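You operate a simulated robot arm through the tools that you are given. There is no shell and no other tool. Be economical: measure what you need, move in short steps, check, and stop when the job is done.

The job below is to be done with a simulated robot arm. You get a single attempt, and the scene is never put back.

TASK
Load the label roll that the job card names and warm the press to the card's heat.
Fine: go by the card at the label press; roll on with the heater off; stay till the green lamp shows.

Only the result counts: the job must be done as asked and must still hold three seconds after the hand-in. Knocking over, shifting, dropping, spilling or breaking anything else fails it.

THE ROBOT
A 6-joint arm with a two-finger parallel gripper, fixed in place. Base frame: the origin is at the foot of the arm, x ahead of it, y to its left, z up; the work surface is at about z = 12. Lengths are in mm, angles in rad, forces in N, time in s.
With the tool pointing down near the work surface it reaches from about 140 to 580 mm from the base axis. Its first joint turns from -1.152 to 1.152 rad. Payload 2.1 kg.
The tool frame sits at the grasp point between the pads (the TCP): z along the fingers, y along the line on which they close. The tips reach 30 mm beyond it. Largest opening 94 mm; finger width 28, thickness 10; the body of the gripper, 50 by 96 mm, starts 55 mm behind the TCP.
Orientation is told as [roll, pitch, yaw] about the base's x, y, z axes, in that order, counted from this pose: with the fingers straight down and closing along the base's y, the tool's x points along the base's -x, its y along +y and its z along -z.

THE INTERFACE
- The arm moves only by the tool play_rows. Its argument "commands" is a list of rows, each a list of 7 numbers: the opening, from 0 (shut) to 1 (fully open), then the shift along the base's x, y, z in mm, then the turn, a rotation vector about the base's x, y, z in rad. In form: [[jaw, dx, dy, dz, rx, ry, rz], ...]. A call has 1 to 10 rows; each row shifts and turns the commanded pose from where the row before left it. Each row takes 0.2 s and may step no farther than 50 mm and 0.15 rad from the row before; otherwise, or with a gripper value out of range, the whole call is refused. A pose out of reach is approached as far as the arm can. The call stops where the force on the tool passes 70 N (or 10 N more than at its start, if that is more) or the arm is blocked; 0.2 s more then pass. The fingers move at their own pace (about 72 mm/s each) and stop on an object; they squeeze with about 36 N. The grip force told is the motor's: it shows also when the fingers shut on nothing. Time passes only in rows, and 0.2 s behind the last, so rows that do not move let the fingers close. It gives the time, the measured TCP pose, the force on the tool (base axes), the opening and the grip force at its end, in the units of the frame above (readings bear some noise), with the torque about the TCP (base axes, N m) and any sound that the robot's microphone picked up, and new pictures: "show" is both (left out), scene, wrist or none.
- Cameras (640 x 400 px; columns grow to the right, rows downward): "scene" is fixed at [68, -385.2, 493.7]; the picture's right is [0.59, -0.81, 0.00], its down [-0.46, -0.34, -0.82] and it looks along [0.66, 0.48, -0.57] (base axes); focal length 214 px, centre (320, 200). "wrist" rides on the gripper at [76, 14, -102] in the tool frame; the picture's right is [-0.18, 0.98, 0.00], its down [-0.75, -0.14, -0.64] and it looks along [-0.63, -0.12, 0.77] (tool axes); focal length 243 px, centre (320, 200). There is no depth. A picture from a camera that has moved, and an enlarged one, comes with that camera's place and axes in the base frame and with its lens. The place of the scene camera against the robot may be out by one fixed shift of up to 12 mm in any direction.
- close_up(camera, box): a new picture of the part [left, top, right, bottom] of that camera's present view, enlarged. No time passes.
- sign_off(): hands the job in; it is judged then, once.

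Work in short steps. Places have to be worked out from the pictures, the camera data and where the tool is seen: move nearer, look again, correct. Check each grasp and each placing, and mend what went wrong. You have 120 turns and 200 pictures in all, those below and enlarged ones among them. Open the gripper and draw the arm clear of the work before you hand the job in, unless the task says otherwise; then end with one line.

The tools are called as a command line: name --pt "numbers of a row" for each row, then --argument value for the rest, lists and objects as JSON in quotes. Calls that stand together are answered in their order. play_rows: Moves the arm, as the interface text tells. Its arguments: {"type":"object","properties":{"commands":{"type":"array"},"show":{"type":"string","enum":["both","scene","wrist","none"]}},"required":["commands"]} The other tools are called the same way: close_up (camera, box) takes an enlarged picture of a part of a camera's view; sign_off () hands the job in.

At the start:

```text
time_s: 0.0
tcp_pos: [328.4, -23.6, 418.0]
orientation: [0.001, 0.0, -0.003]
wrist_force: [-0.5, 0.6, -0.1]
ft_torque: [0.0, 0.03, -0.03]
gripper_width: 94.1
grasp_force: 0.1
```

scene: 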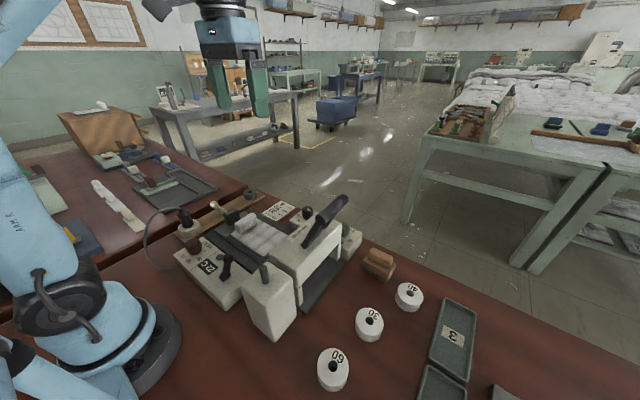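
wrist: 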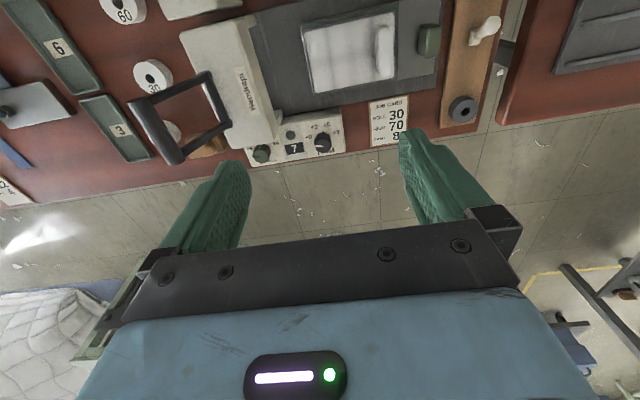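

I start by reading the card and the press up close.

close_up --camera "wrist" --box '[340, 80, 440, 160]'

close_up --camera "wrist" --box '[120, 0, 360, 170]'

close_up --camera "scene" --box '[160, 180, 380, 340]'

close_up --camera "scene" --box '[300, 240, 520, 400]'

```text
5.00 times, centred on (390, 120) of wrist
camera zoom: at [252.6, -10.1, 520.8], right [0.19, 0.98, 0.0], down [0.75, -0.14, 0.64], along [0.63, -0.12, -0.77], focal length 1213 px, centre (-30, 600)
```

zoom: 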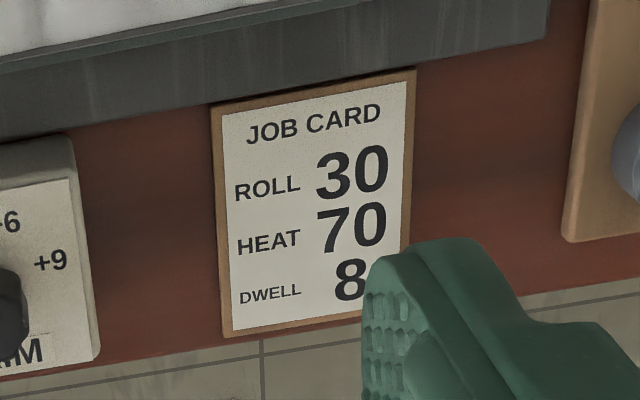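

```text
2.35 times, centred on (240, 85) of wrist
camera zoom: at [252.6, -10.1, 520.8], right [0.19, 0.98, 0.0], down [0.75, -0.14, 0.64], along [0.63, -0.12, -0.77], focal length 571 px, centre (508, 471)
```

zoom: 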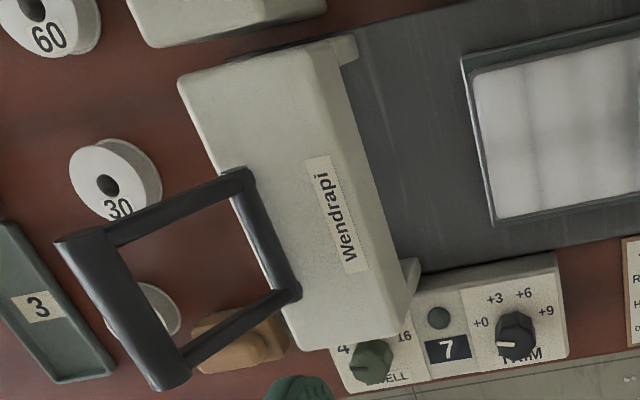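

```text
2.50 times, centred on (270, 260) of scene
camera zoom: at [68.0, -385.2, 493.7], right [0.59, -0.81, 0.0], down [-0.46, -0.34, -0.82], along [0.66, 0.48, -0.57], focal length 536 px, centre (445, 50)
```

zoom: 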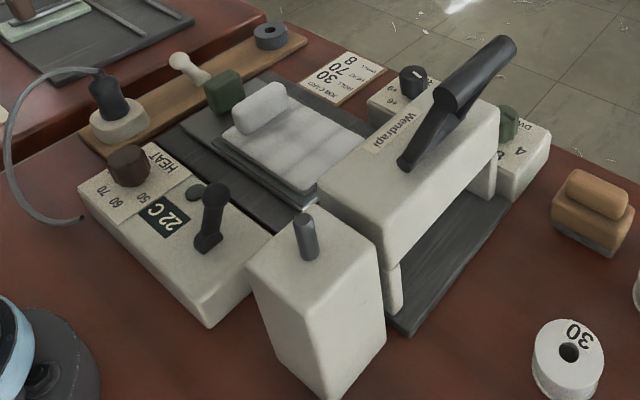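

```text
2.50 times, centred on (410, 320) of scene
camera zoom: at [68.0, -385.2, 493.7], right [0.59, -0.81, 0.0], down [-0.46, -0.34, -0.82], along [0.66, 0.48, -0.57], focal length 536 px, centre (95, -100)
```

zoom: 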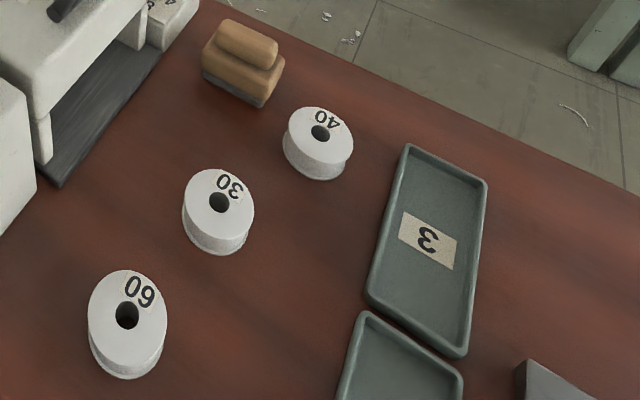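

The card reads roll 30, heat 70, dwell 8. Roll 30 sits near (308,-338). The heat panel is near (180,45) and the spindle near (220,-140). I swing the tool so the wrist camera looks along +y over the heat panel and spindle.

play_rows --pt "1 -13 -13 -5 0 0 0.15" --pt "1 -13 -13 -5 0 0 0.15" --pt "1 -13 -13 -5 0 0 0.15" --pt "1 -13 -13 -5 0 0 0.15" --pt "1 -13 -13 -5 0 0 0.15" --pt "1 -13 -13 -5 0 0 0.15" --pt "1 -13 -13 -5 0 0 0.15" --pt "1 -13 -13 -5 0 0 0.15" --pt "1 -13 -13 -5 0 0 0.15" --pt "1 -13 -13 -5 0 0 0.15"

```text
time_s: 2.2
tcp_pos: [198.7, -153.1, 368.1]
orientation: [-0.001, 0.0, 1.498]
wrist_force: [-0.5, -0.5, -0.9]
ft_torque: [0.03, 0.01, 0.01]
gripper_width: 93.9
grasp_force: 0.1
camera wrist: at [179.1, -229.1, 470.6], right [-0.97, 0.25, 0.0], down [0.19, 0.74, 0.64], along [0.16, 0.62, -0.77], focal length 243 px, centre (320, 200)
```

scene: 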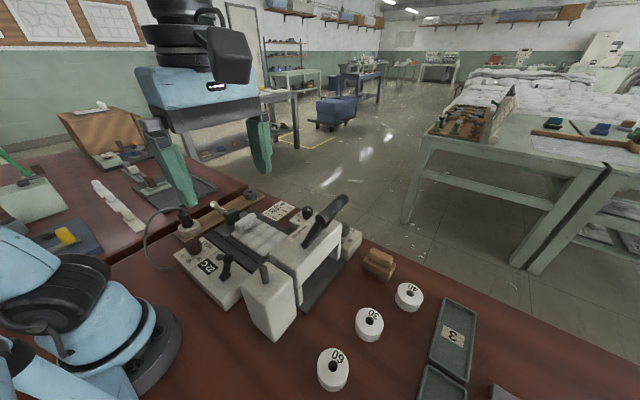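
wrist: 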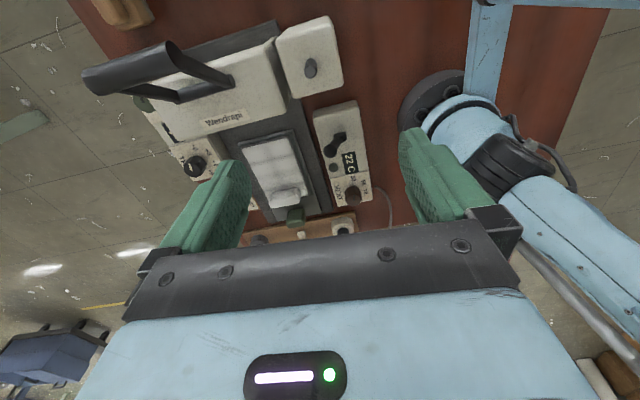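

close_up --camera "wrist" --box '[300, 90, 400, 220]'

close_up --camera "wrist" --box '[240, 0, 400, 110]'

close_up --camera "wrist" --box '[120, 80, 240, 200]'

```text
3.08 times, centred on (350, 155) of wrist
camera zoom: at [179.1, -229.1, 470.6], right [-0.97, 0.25, 0.0], down [0.19, 0.74, 0.64], along [0.16, 0.62, -0.77], focal length 746 px, centre (228, 338)
```

zoom: 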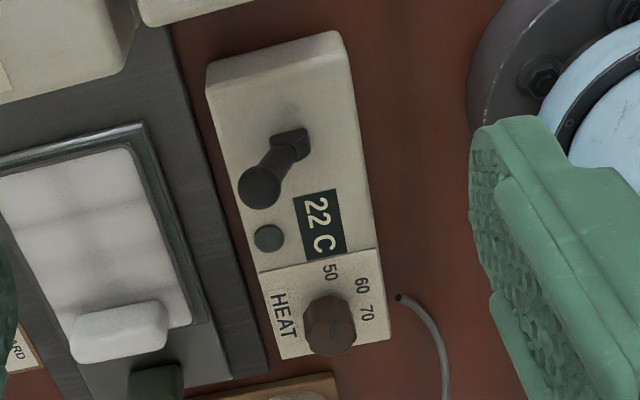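

```text
3.64 times, centred on (320, 55) of wrist
camera zoom: at [179.1, -229.1, 470.6], right [-0.97, 0.25, 0.0], down [0.19, 0.74, 0.64], along [0.16, 0.62, -0.77], focal length 882 px, centre (320, 727)
```

zoom: 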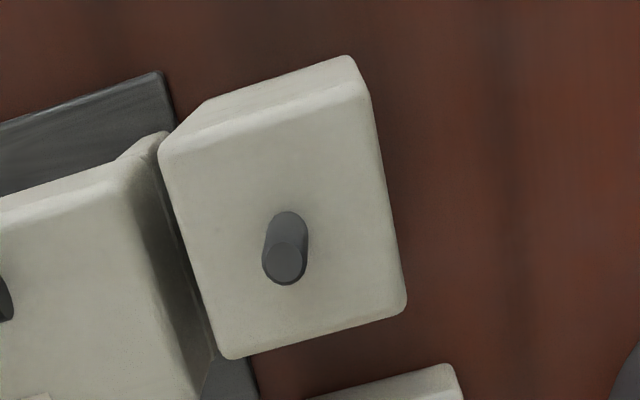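

```text
3.33 times, centred on (180, 140) of wrist
camera zoom: at [179.1, -229.1, 470.6], right [-0.97, 0.25, 0.0], down [0.19, 0.74, 0.64], along [0.16, 0.62, -0.77], focal length 809 px, centre (787, 400)
```

zoom: 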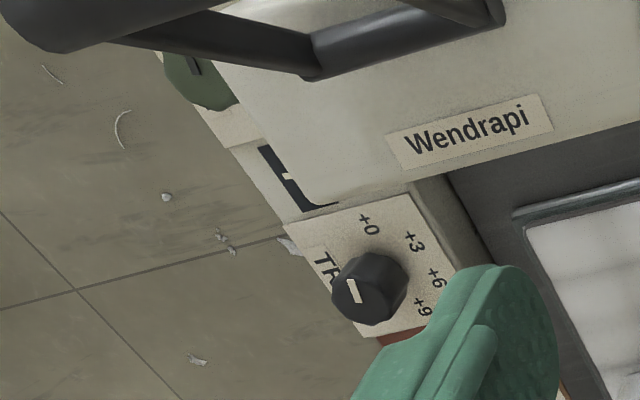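

The heater looks off (22 C, lamp dark), and I place the spindle near (205,-173) with its top at about z 185. Next I move above roll 30 with the yaw returned to zero.

play_rows --pt "1 11 -18.5 -5 0 0 -0.15" --pt "1 11 -18.5 -5 0 0 -0.15" --pt "1 11 -18.5 -5 0 0 -0.15" --pt "1 11 -18.5 -5 0 0 -0.15" --pt "1 11 -18.5 -10 0 0 -0.15" --pt "1 11 -18.5 -10 0 0 -0.15" --pt "1 11 -18.5 -20 0 0 -0.15" --pt "1 11 -18.5 -20 0 0 -0.15" --pt "1 11 -18.5 -20 0 0 -0.15" --pt "1 11 -18.5 -20 0 0 -0.15"

```text
time_s: 4.4
tcp_pos: [308.1, -338.1, 246.6]
orientation: [0.001, 0.001, -0.003]
wrist_force: [-0.6, 0.1, -0.1]
ft_torque: [-0.03, -0.04, -0.02]
gripper_width: 94.2
grasp_force: 0.1
camera wrist: at [232.4, -325.0, 350.8], right [0.19, 0.98, 0.0], down [0.75, -0.14, 0.64], along [0.63, -0.12, -0.77], focal length 243 px, centre (320, 200)
```

scene: 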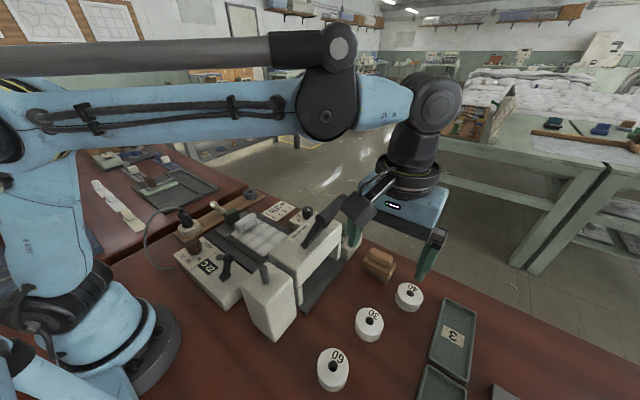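
wrist: 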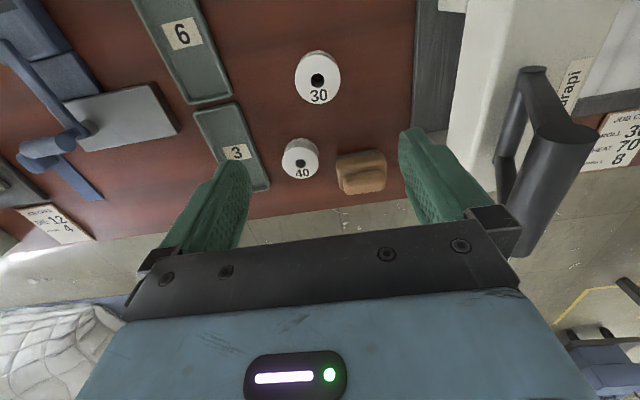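

Roll 30's hole projects to about (306,-343), and the press handle is well clear at y of about -235. I lower partway and check alignment.

play_rows --pt "1 -2 -5 -35 0 0 0" --pt "1 0 0 -35 0 0 0" --pt "1 0 0 -35 0 0 0" --pt "1 0 0 -30 0 0 0" --show "both"

```text
time_s: 5.4
tcp_pos: [305.2, -342.9, 112.3]
orientation: [0.0, -0.001, -0.001]
wrist_force: [0.3, 0.3, -0.2]
ft_torque: [0.01, 0.04, 0.04]
gripper_width: 93.8
grasp_force: 0.1
camera wrist: at [230.5, -330.0, 215.4], right [0.19, 0.98, 0.0], down [0.75, -0.14, 0.64], along [0.63, -0.12, -0.77], focal length 243 px, centre (320, 200)
```

scene: 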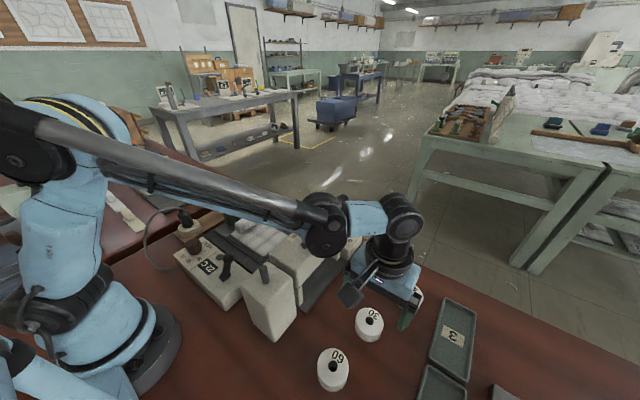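
wrist: 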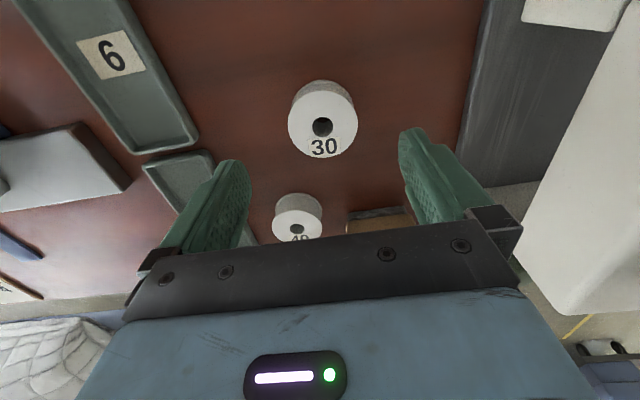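

The two rays put the roll's hole at about (307.5,-343) with its top near z 33. I descend to a TCP height of about 45, so the tips stop just above the table, then close.

play_rows --pt "1 2 0 -30 0 0 0" --pt "1 0 0 -25 0 0 0" --pt "1 0 0 -12 0 0 0" --pt "1 0 0 0 0 0 0" --pt "0.4 0 0 0 0 0 0" --pt "0.4 0 0 0 0 0 0" --pt "0.4 0 0 0 0 0 0"

```text
time_s: 7.0
tcp_pos: [308.6, -344.0, 46.2]
orientation: [0.0, -0.002, -0.003]
wrist_force: [0.1, 0.3, 0.5]
ft_torque: [0.0, 0.01, -0.01]
gripper_width: 54.3
grasp_force: 36.1
camera wrist: at [233.0, -330.1, 148.4], right [0.19, 0.98, 0.0], down [0.75, -0.14, 0.64], along [0.63, -0.12, -0.77], focal length 243 px, centre (320, 200)
```

scene: 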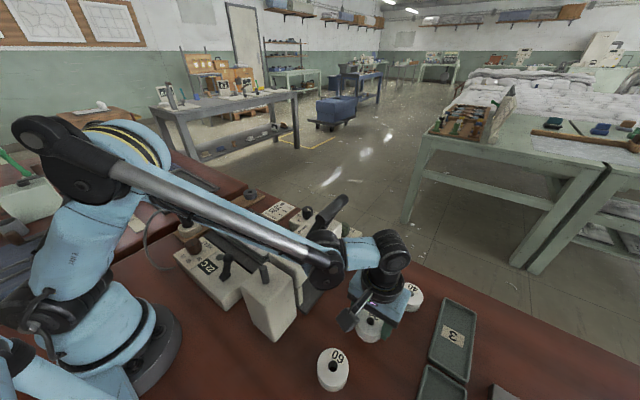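
wrist: 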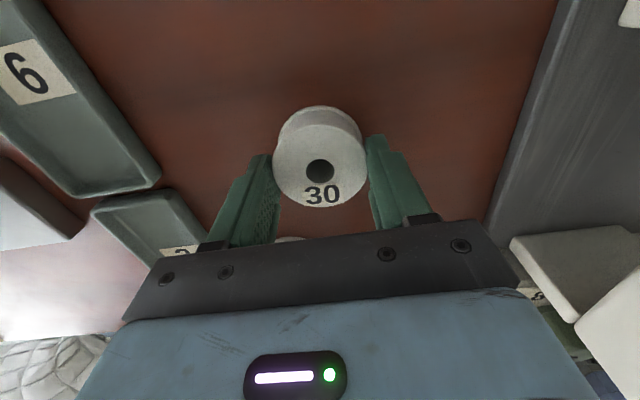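

The grip is good at 54 mm. I lift straight up.

play_rows --pt "0.4 0 0 15 0 0 0" --pt "0.4 0 0 40 0 0 0" --pt "0.4 0 0 45 0 0 0" --pt "0.4 0 0 45 0 0 0" --pt "0.4 0 0 45 0 0 0" --pt "0.4 0 0 45 0 0 0" --pt "0.4 0 0 45 0 0 0" --show "wrist"

play_rows --pt "0.4 -17 28 0 0 0 0" --pt "0.4 -17 28 0 0 0 0" --pt "0.4 -17 28 0 0 0 0" --pt "0.4 -17 28 0 0 0 0" --pt "0.4 -17 28 0 0 0 0" --pt "0.4 -17 28 0 0 0 0" --pt "0.4 0 0 0 0 0 0"

```text
time_s: 8.6
tcp_pos: [306.9, -343.9, 326.0]
orientation: [0.001, 0.002, -0.002]
wrist_force: [-0.4, -0.7, -0.6]
ft_torque: [-0.02, 0.02, 0.02]
gripper_width: 54.2
grasp_force: 35.9
camera wrist: at [232.1, -330.9, 429.4], right [0.19, 0.98, 0.0], down [0.75, -0.14, 0.64], along [0.63, -0.12, -0.77], focal length 243 px, centre (320, 200)
```

wrist: 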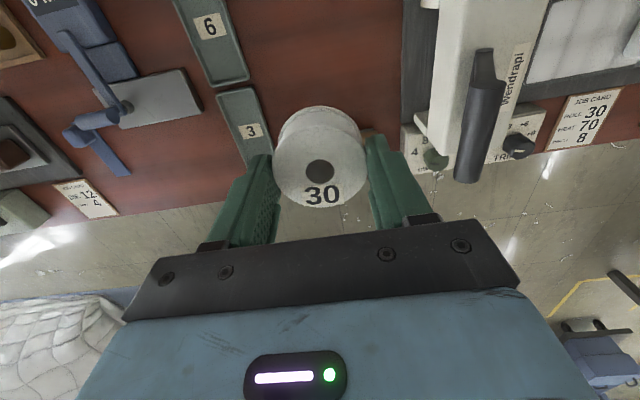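

```text
time_s: 10.2
tcp_pos: [206.8, -174.8, 325.8]
orientation: [0.0, 0.0, -0.002]
wrist_force: [-0.5, -0.5, -1.0]
ft_torque: [-0.01, 0.03, -0.04]
gripper_width: 54.3
grasp_force: 36.0
camera wrist: at [130.4, -161.1, 428.5], right [0.19, 0.98, 0.0], down [0.75, -0.14, 0.64], along [0.63, -0.12, -0.77], focal length 243 px, centre (320, 200)
```

scene: 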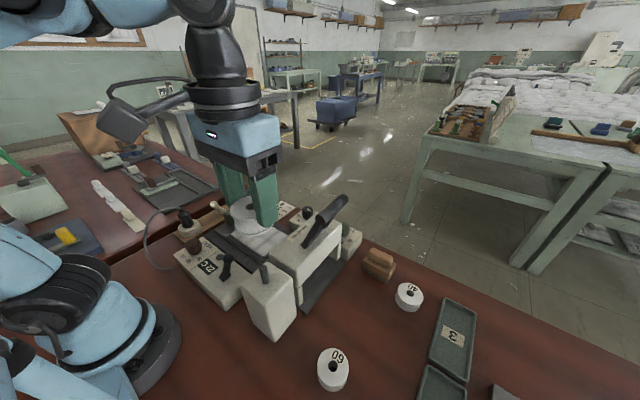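
wrist: 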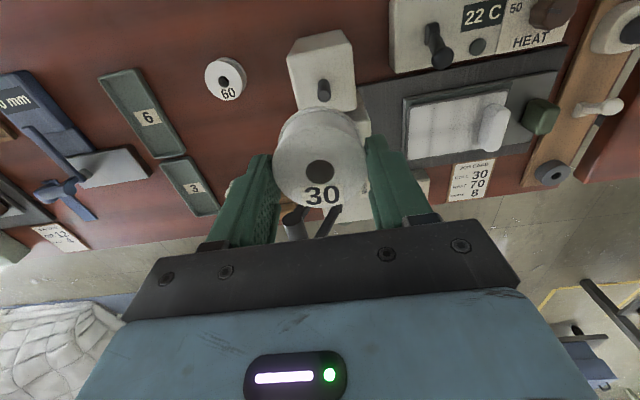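

The spindle is in view just above the roll. I enlarge it to measure.

close_up --camera "wrist" --box '[260, 20, 400, 220]'

close_up --camera "scene" --box '[160, 180, 320, 310]'

close_up --camera "wrist" --box '[400, 0, 600, 120]'

```text
2.00 times, centred on (330, 120) of wrist
camera zoom: at [130.4, -161.1, 428.5], right [0.19, 0.98, 0.0], down [0.75, -0.14, 0.64], along [0.63, -0.12, -0.77], focal length 485 px, centre (300, 360)
```

zoom: 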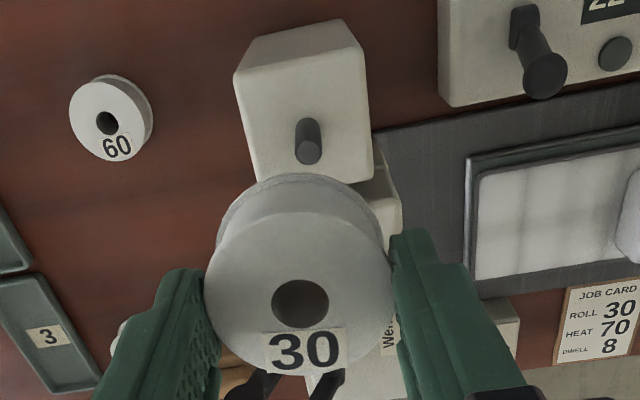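

```text
3.08 times, centred on (240, 245) of scene
camera zoom: at [68.0, -385.2, 493.7], right [0.59, -0.81, 0.0], down [-0.46, -0.34, -0.82], along [0.66, 0.48, -0.57], focal length 660 px, centre (566, 62)
```

zoom: 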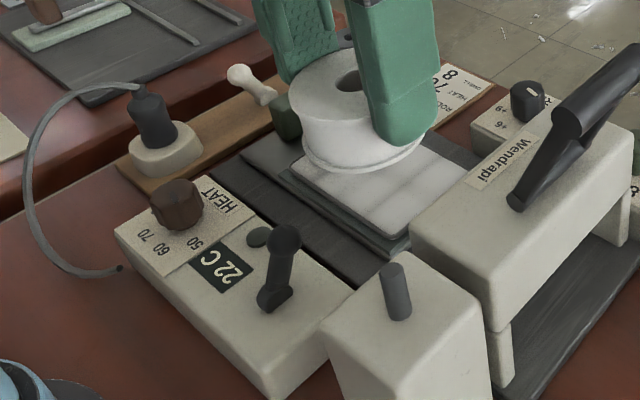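

```text
3.20 times, centred on (500, 60) of wrist
camera zoom: at [130.4, -161.1, 428.5], right [0.19, 0.98, 0.0], down [0.75, -0.14, 0.64], along [0.63, -0.12, -0.77], focal length 776 px, centre (-256, 648)
```

zoom: 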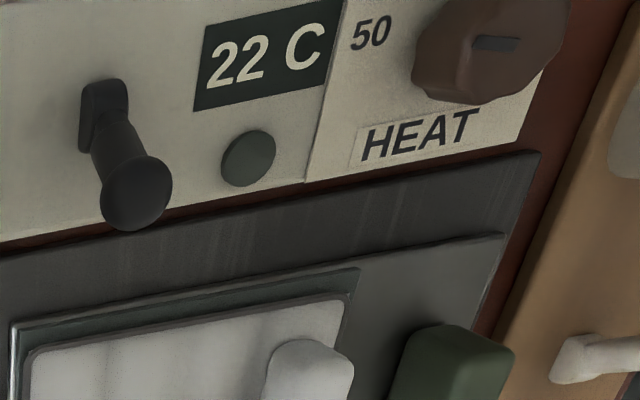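

The three views agree on the spindle axis at about (205.5,-171), with its top near z 178 and base near z 125. The hole is about 16 mm against a 13.5 mm post, so I need a finer fix. I bring the roll beside the spindle at the post's height and compare them at equal depth.

play_rows --pt "0.4 0 -35 0 0 0 0" --pt "0.4 0 -35 -20 0 0 0" --pt "0.4 0 0 -40 0 0 0" --pt "0.4 0 0 -40 0 0 0" --pt "0.4 0 0 -30 0 0 0" --pt "0.4 0 0 0 0 0 0"

close_up --camera "wrist" --box '[260, 80, 500, 230]'

```text
time_s: 11.6
tcp_pos: [206.4, -245.8, 196.6]
orientation: [0.0, -0.001, -0.002]
wrist_force: [0.9, -0.2, -0.5]
ft_torque: [-0.03, -0.02, -0.04]
gripper_width: 54.4
grasp_force: 35.8
camera wrist: at [130.7, -232.0, 298.8], right [0.19, 0.98, 0.0], down [0.75, -0.14, 0.64], along [0.63, -0.12, -0.77], focal length 243 px, centre (320, 200)
```

scene: 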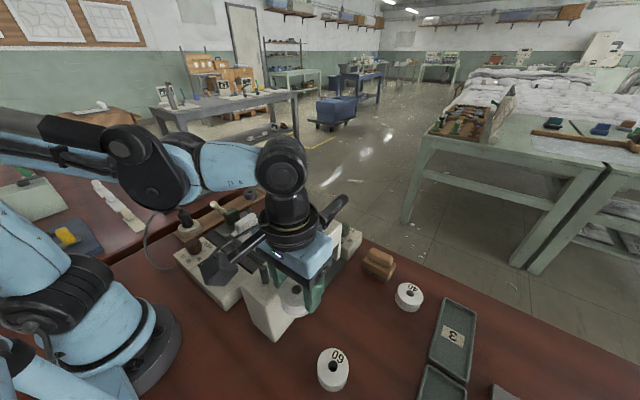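
wrist: 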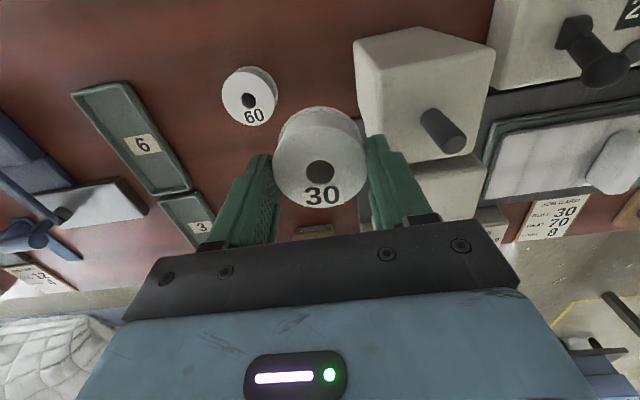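

```text
2.67 times, centred on (380, 155) of wrist
camera zoom: at [130.7, -232.0, 298.8], right [0.19, 0.98, 0.0], down [0.75, -0.14, 0.64], along [0.63, -0.12, -0.77], focal length 647 px, centre (160, 320)
```

zoom: 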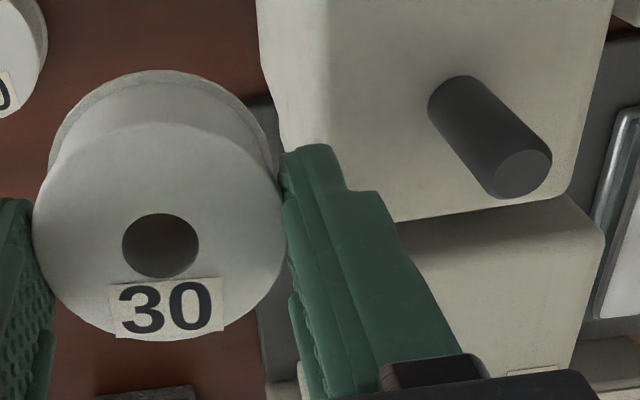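

All views now agree: spindle axis (205.3,-171.2), top z 177.8, with the hole about 1 mm off the TCP in −x. I go up, over, and down to just above the post.

play_rows --pt "0.4 0 0 40 0 0 0" --pt "0.4 0 25 0 0 0 0" --pt "0.4 0 25 0 0 0 0" --pt "0.4 -0.3 24.9 0 0 0 0" --pt "0.4 0 0 -15 0 0 0" --pt "0.4 0 0 0 0 0 0"

close_up --camera "scene" --box '[210, 210, 330, 310]'

close_up --camera "wrist" --box '[260, 90, 380, 220]'

```text
time_s: 13.0
tcp_pos: [205.0, -170.1, 221.1]
orientation: [0.0, 0.0, -0.001]
wrist_force: [0.0, 0.6, -1.9]
ft_torque: [-0.02, 0.02, 0.0]
gripper_width: 54.2
grasp_force: 35.8
camera wrist: at [129.8, -156.6, 323.5], right [0.19, 0.98, 0.0], down [0.75, -0.14, 0.64], along [0.63, -0.12, -0.77], focal length 243 px, centre (320, 200)
```

scene: 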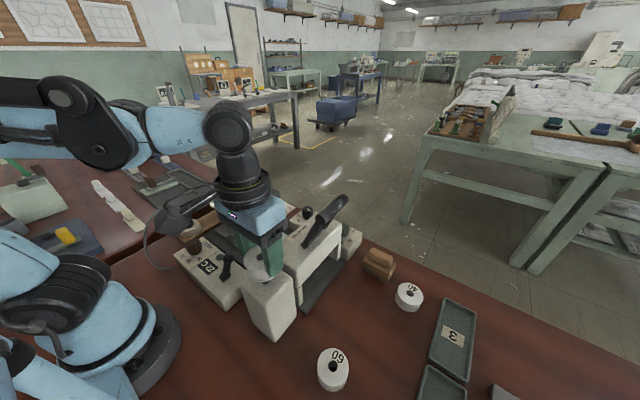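
wrist: 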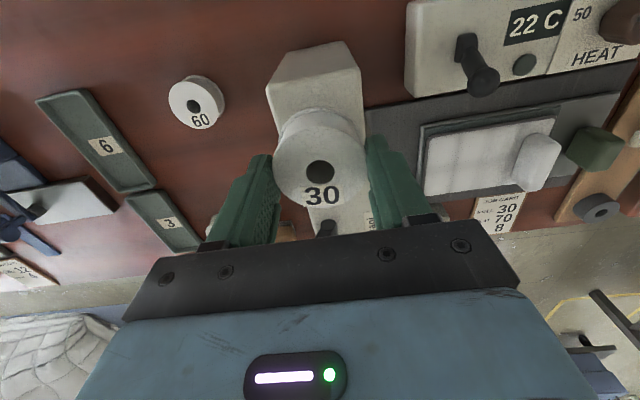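

```text
4.00 times, centred on (270, 260) of scene
camera zoom: at [68.0, -385.2, 493.7], right [0.59, -0.81, 0.0], down [-0.46, -0.34, -0.82], along [0.66, 0.48, -0.57], focal length 858 px, centre (520, -40)
```

zoom: 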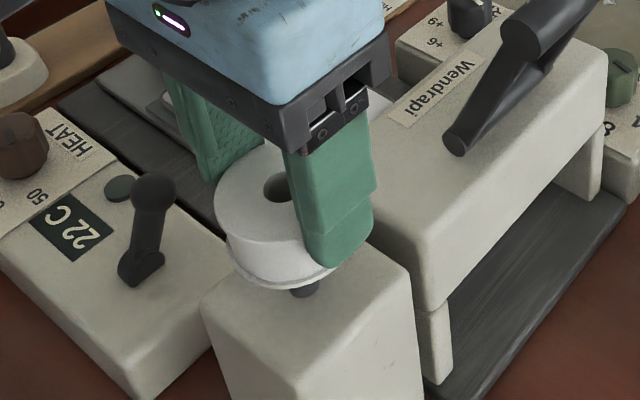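

```text
3.08 times, centred on (320, 155) of wrist
camera zoom: at [129.8, -156.6, 323.5], right [0.19, 0.98, 0.0], down [0.75, -0.14, 0.64], along [0.63, -0.12, -0.77], focal length 746 px, centre (320, 338)
```

zoom: 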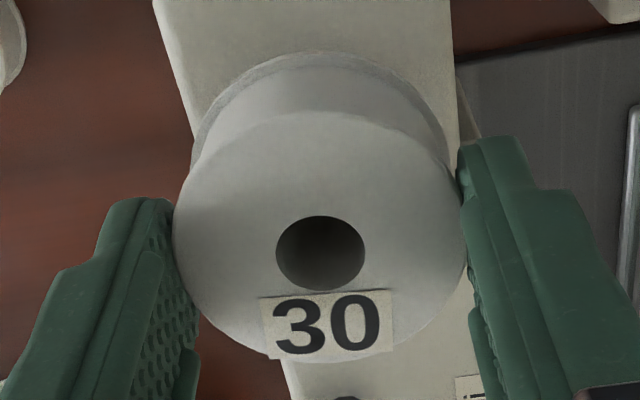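

The post shows just under the roll. I lower in small steps, watching the force.

play_rows --pt "0.4 0 0 -4 0 0 0" --pt "0.4 0 0 -4 0 0 0" --pt "0.4 0 0 -4 0 0 0" --pt "0.4 0 0 -4 0 0 0"

close_up --camera "wrist" --box '[260, 90, 380, 220]'

```text
time_s: 14.0
tcp_pos: [206.4, -171.0, 205.1]
orientation: [0.001, 0.0, -0.001]
wrist_force: [-0.2, -0.5, -0.9]
ft_torque: [0.0, 0.01, -0.03]
gripper_width: 54.3
grasp_force: 35.6
camera wrist: at [130.2, -157.0, 307.6], right [0.19, 0.98, 0.0], down [0.75, -0.14, 0.64], along [0.63, -0.12, -0.77], focal length 243 px, centre (320, 200)
```

scene: 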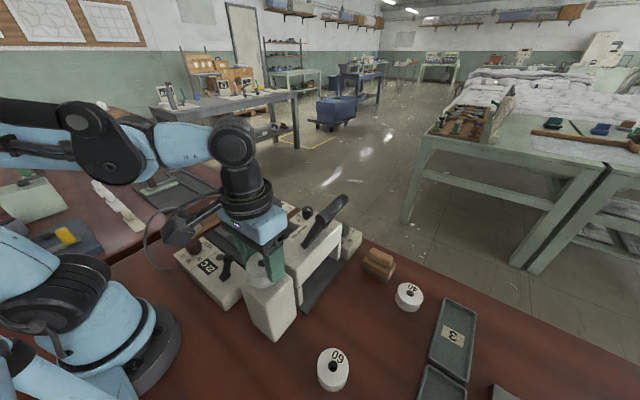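
wrist: 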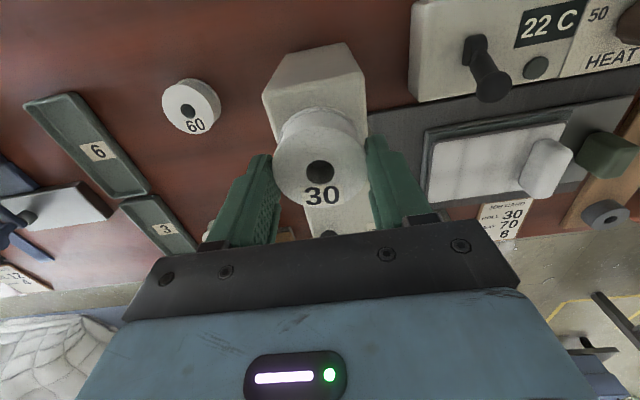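

```text
3.08 times, centred on (320, 155) of wrist
camera zoom: at [130.2, -157.0, 307.6], right [0.19, 0.98, 0.0], down [0.75, -0.14, 0.64], along [0.63, -0.12, -0.77], focal length 746 px, centre (320, 338)
```

zoom: 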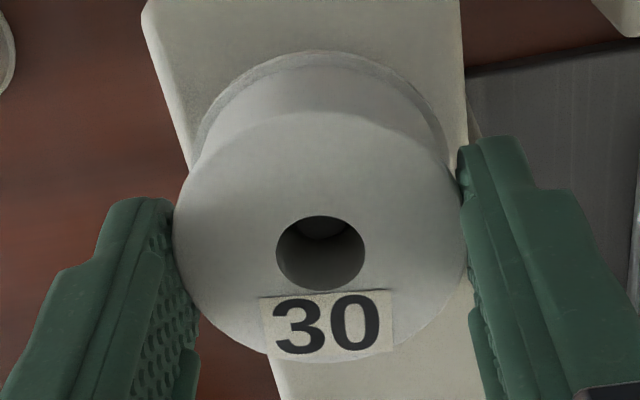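

The post tip is visible inside the hole with no contact force. I keep going down.

play_rows --pt "0.4 0 0 -5 0 0 0" --pt "0.4 0 0 -5 0 0 0" --pt "0.4 0 0 -5 0 0 0" --pt "0.4 0 0 -5 0 0 0" --pt "0.4 0 0 -5 0 0 0" --show "none"

close_up --camera "wrist" --box '[260, 90, 380, 220]'

close_up --camera "scene" --box '[210, 210, 330, 310]'

```text
time_s: 15.2
tcp_pos: [206.7, -170.3, 180.0]
orientation: [0.0, 0.0, 0.0]
wrist_force: [-2.0, 2.1, 34.0]
ft_torque: [0.14, 0.11, 0.28]
gripper_width: 54.3
grasp_force: 36.2
```

```text
3.08 times, centred on (320, 155) of wrist
camera zoom: at [130.4, -156.9, 283.1], right [0.18, 0.98, 0.0], down [0.75, -0.14, 0.64], along [0.63, -0.12, -0.77], focal length 746 px, centre (320, 338)
```

zoom: 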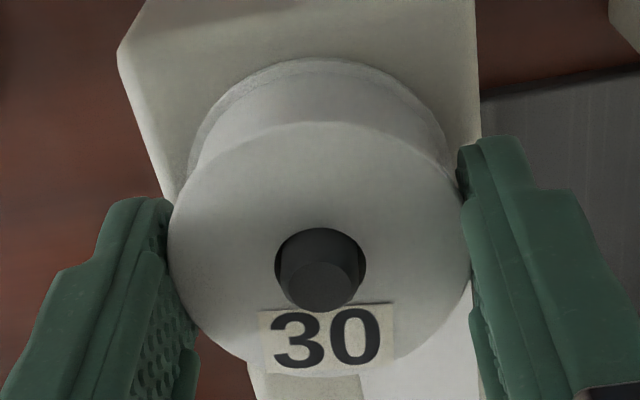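

```text
4.00 times, centred on (270, 260) of scene
camera zoom: at [67.9, -385.2, 493.7], right [0.59, -0.81, 0.0], down [-0.46, -0.34, -0.82], along [0.66, 0.48, -0.57], focal length 858 px, centre (520, -40)
```

zoom: 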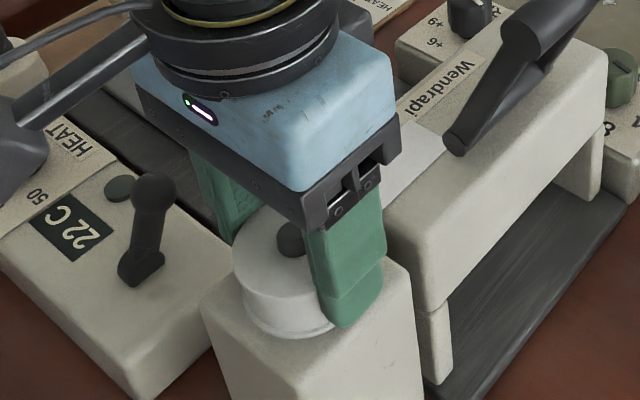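

The 34 N upward force and the scene view show the roll seated flat on the box, with the post through it. I open, then rise.

play_rows --pt "0.4 0 0 1.5 0 0 0" --pt "0.75 0 0 0 0 0 0" --pt "0.75 0 0 0 0 0 0" --pt "0.75 0 0 0 0 0 0" --pt "0.75 0 0 30 0 0 0" --pt "0.75 0 0 40 0 0 0" --pt "0.75 0 0 40 0 0 0"

close_up --camera "scene" --box '[210, 210, 330, 310]'

```text
time_s: 16.8
tcp_pos: [206.9, -171.7, 292.8]
orientation: [0.001, 0.001, -0.001]
wrist_force: [0.5, 0.1, 0.5]
ft_torque: [0.0, 0.01, -0.01]
gripper_width: 70.6
grasp_force: 0.1
camera wrist: at [130.5, -158.4, 395.6], right [0.19, 0.98, 0.0], down [0.75, -0.14, 0.64], along [0.63, -0.12, -0.77], focal length 243 px, centre (320, 200)
```

scene: 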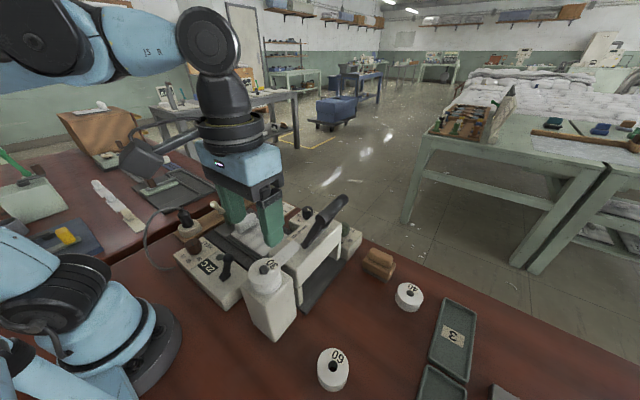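
wrist: 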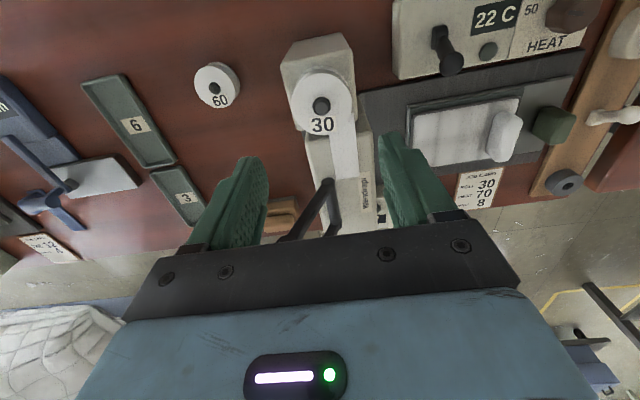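

```text
4.00 times, centred on (270, 260) of scene
camera zoom: at [68.0, -385.2, 493.7], right [0.59, -0.81, 0.0], down [-0.46, -0.34, -0.82], along [0.66, 0.48, -0.57], focal length 858 px, centre (520, -40)
```

zoom: 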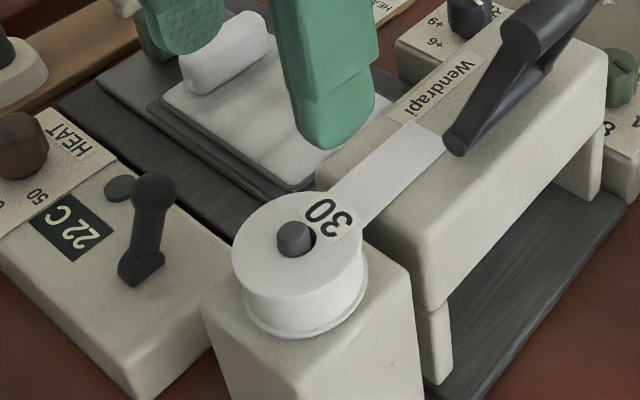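

The roll is on and its web threaded. Now I move above the heat panel for a look at the knob and lever.

play_rows --pt "0.75 -2 45 0 0 0 0" --pt "0.75 -2 45 0 0 0 0" --pt "0.75 -2 45 -5 0 0 0" --pt "0.75 -2 45 -10 0 0 0" --pt "0.75 0 45 -10 0 0 0" --pt "0.75 0 40 -10 0 0 0" --pt "0.75 0 0 0 0 0 0"

close_up --camera "wrist" --box '[200, 0, 440, 150]'

```text
time_s: 18.4
tcp_pos: [197.4, 94.0, 254.0]
orientation: [0.0, -0.002, -0.001]
wrist_force: [-0.3, 0.0, -0.2]
ft_torque: [-0.02, 0.01, -0.04]
gripper_width: 70.5
grasp_force: 0.0
camera wrist: at [121.9, 107.5, 357.8], right [0.19, 0.98, 0.0], down [0.75, -0.14, 0.64], along [0.63, -0.12, -0.77], focal length 243 px, centre (320, 200)
```

scene: 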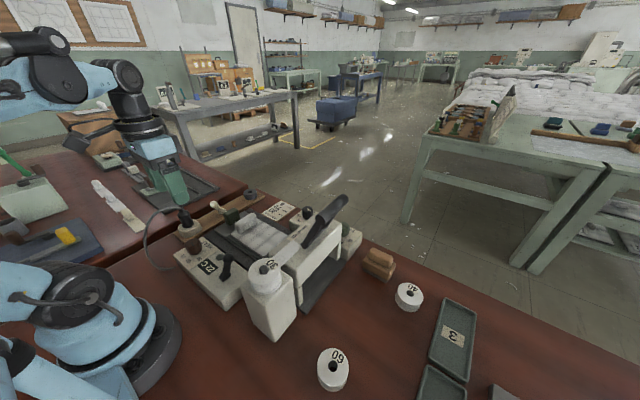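
wrist: 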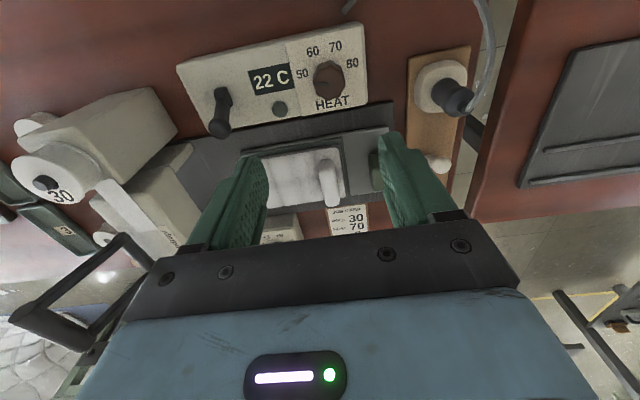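

```text
2.67 times, centred on (320, 75) of wrist
camera zoom: at [121.9, 107.5, 357.8], right [0.19, 0.98, 0.0], down [0.75, -0.14, 0.64], along [0.63, -0.12, -0.77], focal length 647 px, centre (320, 533)
```

zoom: 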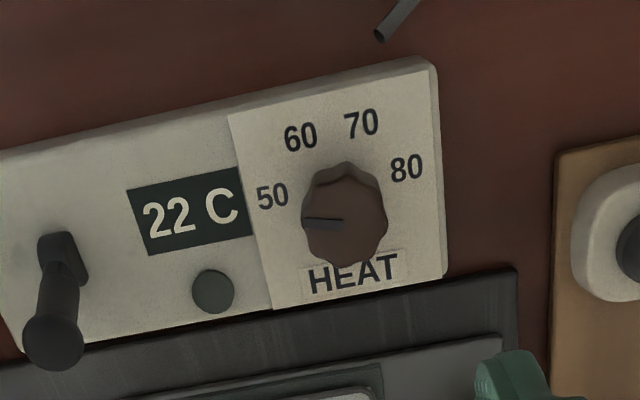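

The knob is centred near (194,103), its top at about z 80 and the panel at about z 48. Its pointer is on 50, and 70 is two steps clockwise (about −99°). I pre-turn the hand to +0.86 rad so the stroke is symmetric, and lower partway.

play_rows --pt "0.75 -2 4.7 -15 0 0 0.143" --pt "0.75 -2 4 -15 0 0 0.143" --pt "0.75 0 0 -20 0 0 0.143" --pt "0.75 0 0 -20 0 0 0.143" --pt "0.75 0 0 -20 0 0 0.143" --pt "0.75 0 0 -20 0 0 0.145" --pt "0.75 0 0 0 0 0 0"

close_up --camera "wrist" --box '[200, 50, 440, 200]'

```text
time_s: 20.0
tcp_pos: [194.7, 103.4, 146.2]
orientation: [0.0, 0.0, 0.859]
wrist_force: [-1.2, 0.0, 0.3]
ft_torque: [0.0, 0.01, 0.03]
gripper_width: 70.7
grasp_force: 0.1
camera wrist: at [134.6, 53.7, 248.7], right [-0.63, 0.78, 0.0], down [0.6, 0.48, 0.64], along [0.5, 0.4, -0.77], focal length 243 px, centre (320, 200)
```

scene: 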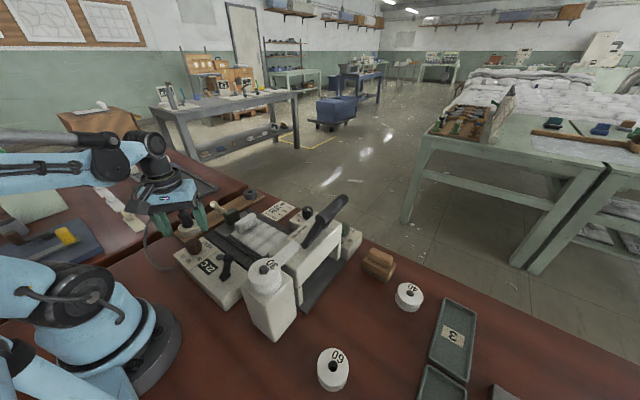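
wrist: 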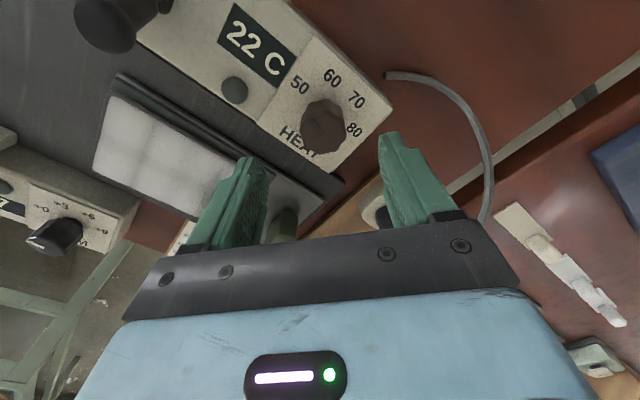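

```text
2.67 times, centred on (320, 125) of wrist
camera zoom: at [134.6, 53.7, 248.7], right [-0.63, 0.78, 0.0], down [0.6, 0.48, 0.64], along [0.5, 0.4, -0.77], focal length 647 px, centre (320, 400)
```

zoom: 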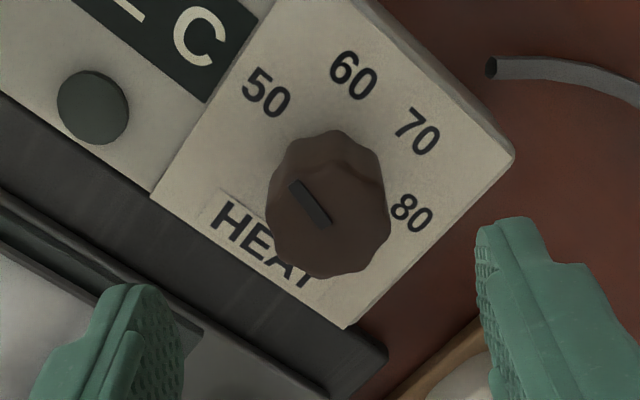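

The knob is centred at about (193.8,103.6), in line with the tool. I descend to TCP z 86 and close on it.

play_rows --pt "0.75 0 0.5 -25 0 0 0" --pt "0.75 0 0 -20 0 0 0" --pt "0.75 0 0 -15 0 0 0" --pt "0.75 0 0 0 0 0 0" --pt "0.2 0 0 0 0 0 0" --pt "0.2 0 0 0 0 0 0" --pt "0.2 0 0 0 0 0 0"

close_up --camera "wrist" --box '[200, 50, 440, 230]'

```text
time_s: 21.6
tcp_pos: [192.2, 104.4, 85.8]
orientation: [0.006, -0.002, 0.86]
wrist_force: [-21.1, 23.3, -8.7]
ft_torque: [-0.98, -0.31, -0.07]
gripper_width: 33.8
grasp_force: 44.7
camera wrist: at [133.6, 55.0, 188.9], right [-0.63, 0.78, 0.01], down [0.6, 0.48, 0.64], along [0.5, 0.41, -0.77], focal length 243 px, centre (320, 200)
```

scene: 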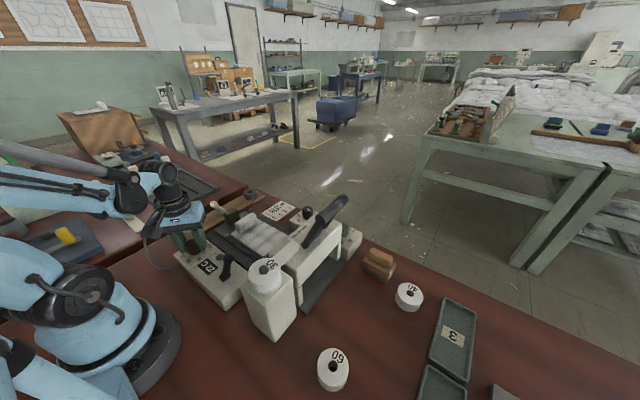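
wrist: 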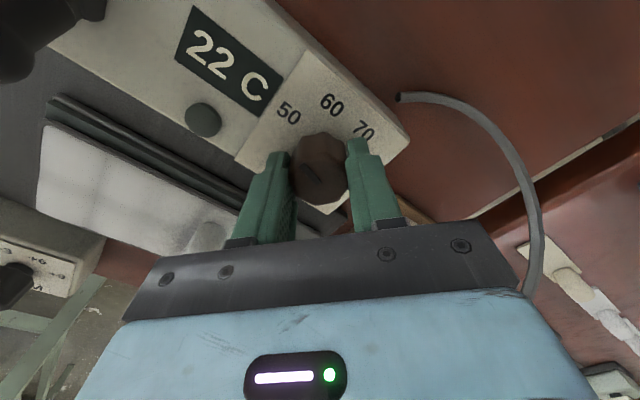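

```text
2.22 times, centred on (320, 140) of wrist
camera zoom: at [133.6, 55.0, 188.9], right [-0.63, 0.78, 0.01], down [0.6, 0.48, 0.64], along [0.5, 0.41, -0.77], focal length 539 px, centre (320, 333)
```

zoom: 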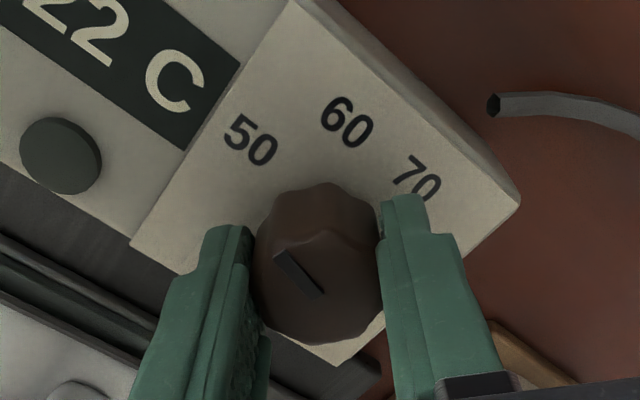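

The grip is good, but a 31 N side load shows I'm about 2 mm off along the closing line. I shift by that to relieve it.

play_rows --pt "0.2 -1.4 1.4 0 0 0 0" --pt "0.2 0 0 0 0 0 0" --show "none"

```text
time_s: 22.2
tcp_pos: [192.8, 104.3, 86.3]
orientation: [-0.001, -0.003, 0.857]
wrist_force: [-3.2, 6.4, -25.1]
ft_torque: [0.79, 0.52, -0.02]
gripper_width: 33.6
grasp_force: 44.9
```

Side load is mostly gone. I turn clockwise in steps and check.

play_rows --pt "0.2 0 0 0 0 0 -0.1" --pt "0.2 0 0 0 0 0 -0.1" --pt "0.2 0 0 0 0 0 -0.1" --pt "0.2 0 0 0 0 0 -0.1" --pt "0.2 0 0 0 0 0 0" --show "wrist"

```text
time_s: 23.4
tcp_pos: [192.5, 106.0, 86.6]
orientation: [-0.003, -0.002, 0.459]
wrist_force: [13.2, 0.8, -38.8]
ft_torque: [0.64, 0.11, -0.02]
gripper_width: 33.9
grasp_force: 44.8
camera wrist: at [118.6, 83.3, 188.9], right [-0.27, 0.96, 0.0], down [0.74, 0.21, 0.64], along [0.62, 0.17, -0.77], focal length 243 px, centre (320, 200)
```

wrist: 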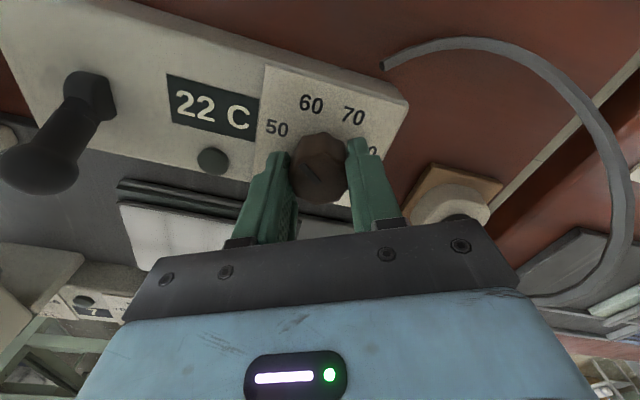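

Fz reads −39, so the tool is being held down. I enlarge the view to see whether the knob has followed.

close_up --camera "wrist" --box '[240, 70, 400, 220]'

```text
2.67 times, centred on (320, 145) of wrist
camera zoom: at [118.6, 83.3, 188.9], right [-0.27, 0.96, 0.0], down [0.74, 0.21, 0.64], along [0.62, 0.17, -0.77], focal length 647 px, centre (320, 347)
```

zoom: 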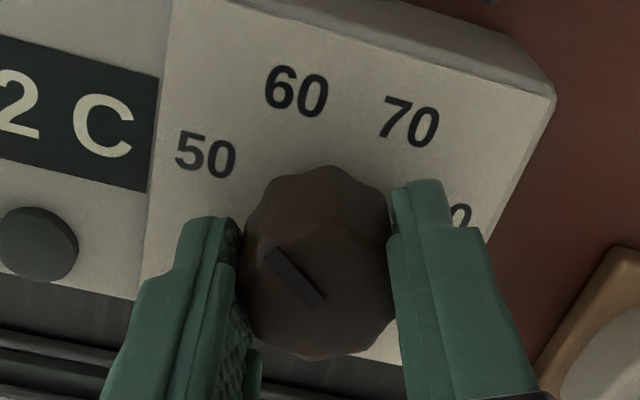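

The pointer has turned with the hand. I ease z slightly and continue.

play_rows --pt "0.2 0 0 -1 0 0 0" --pt "0.2 0 0 0 0 0 -0.11" --pt "0.2 0 0 0 0 0 -0.11" --pt "0.2 0 0 0 0 0 -0.11" --pt "0.2 0 0 0 0 0 -0.11" --pt "0.2 0 0 0 0 0 -0.11" --pt "0.2 0 0 0 0 0 -0.11" --show "none"

```text
time_s: 25.0
tcp_pos: [193.5, 105.3, 85.7]
orientation: [0.0, -0.002, -0.206]
wrist_force: [10.2, -1.2, 29.3]
ft_torque: [-0.51, 0.86, 0.04]
gripper_width: 33.6
grasp_force: 44.5
```

Still turning without trouble. I finish the stroke to about −1.72 rad in total.

play_rows --pt "0.2 0 0 0.4 0 0 -0.11" --pt "0.2 0 0 0 0 0 -0.11" --pt "0.2 0 0 0 0 0 -0.11" --pt "0.2 0 0 0 0 0 -0.11" --pt "0.2 0 0 0 0 0 -0.11" --pt "0.2 0 0 0 0 0 -0.11" --pt "0.2 0 0 0 0 0 0" --show "wrist"

close_up --camera "wrist" --box '[240, 70, 400, 220]'

```text
time_s: 26.6
tcp_pos: [192.2, 104.8, 84.7]
orientation: [0.001, -0.002, -0.864]
wrist_force: [22.5, -0.1, -32.6]
ft_torque: [-0.73, 0.37, 0.01]
gripper_width: 33.7
grasp_force: 45.6
camera wrist: at [154.5, 171.2, 188.4], right [0.87, 0.5, 0.0], down [0.38, -0.66, 0.64], along [0.32, -0.56, -0.77], focal length 243 px, centre (320, 200)
```

wrist: 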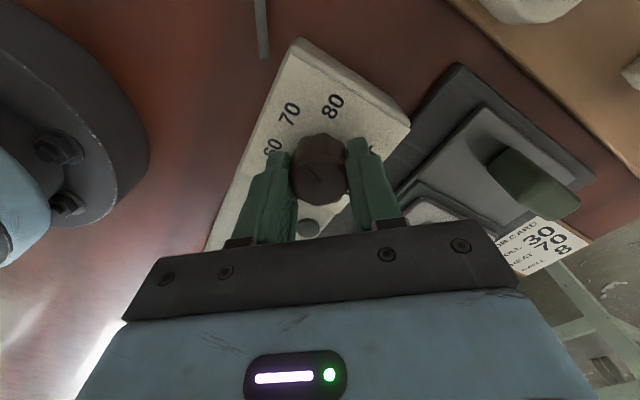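

```text
2.67 times, centred on (320, 145) of wrist
camera zoom: at [154.5, 171.2, 188.4], right [0.87, 0.5, 0.0], down [0.38, -0.66, 0.64], along [0.32, -0.56, -0.77], focal length 647 px, centre (320, 347)
```

zoom: 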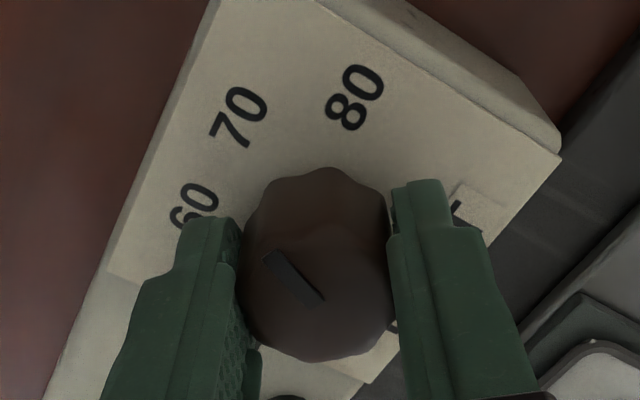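

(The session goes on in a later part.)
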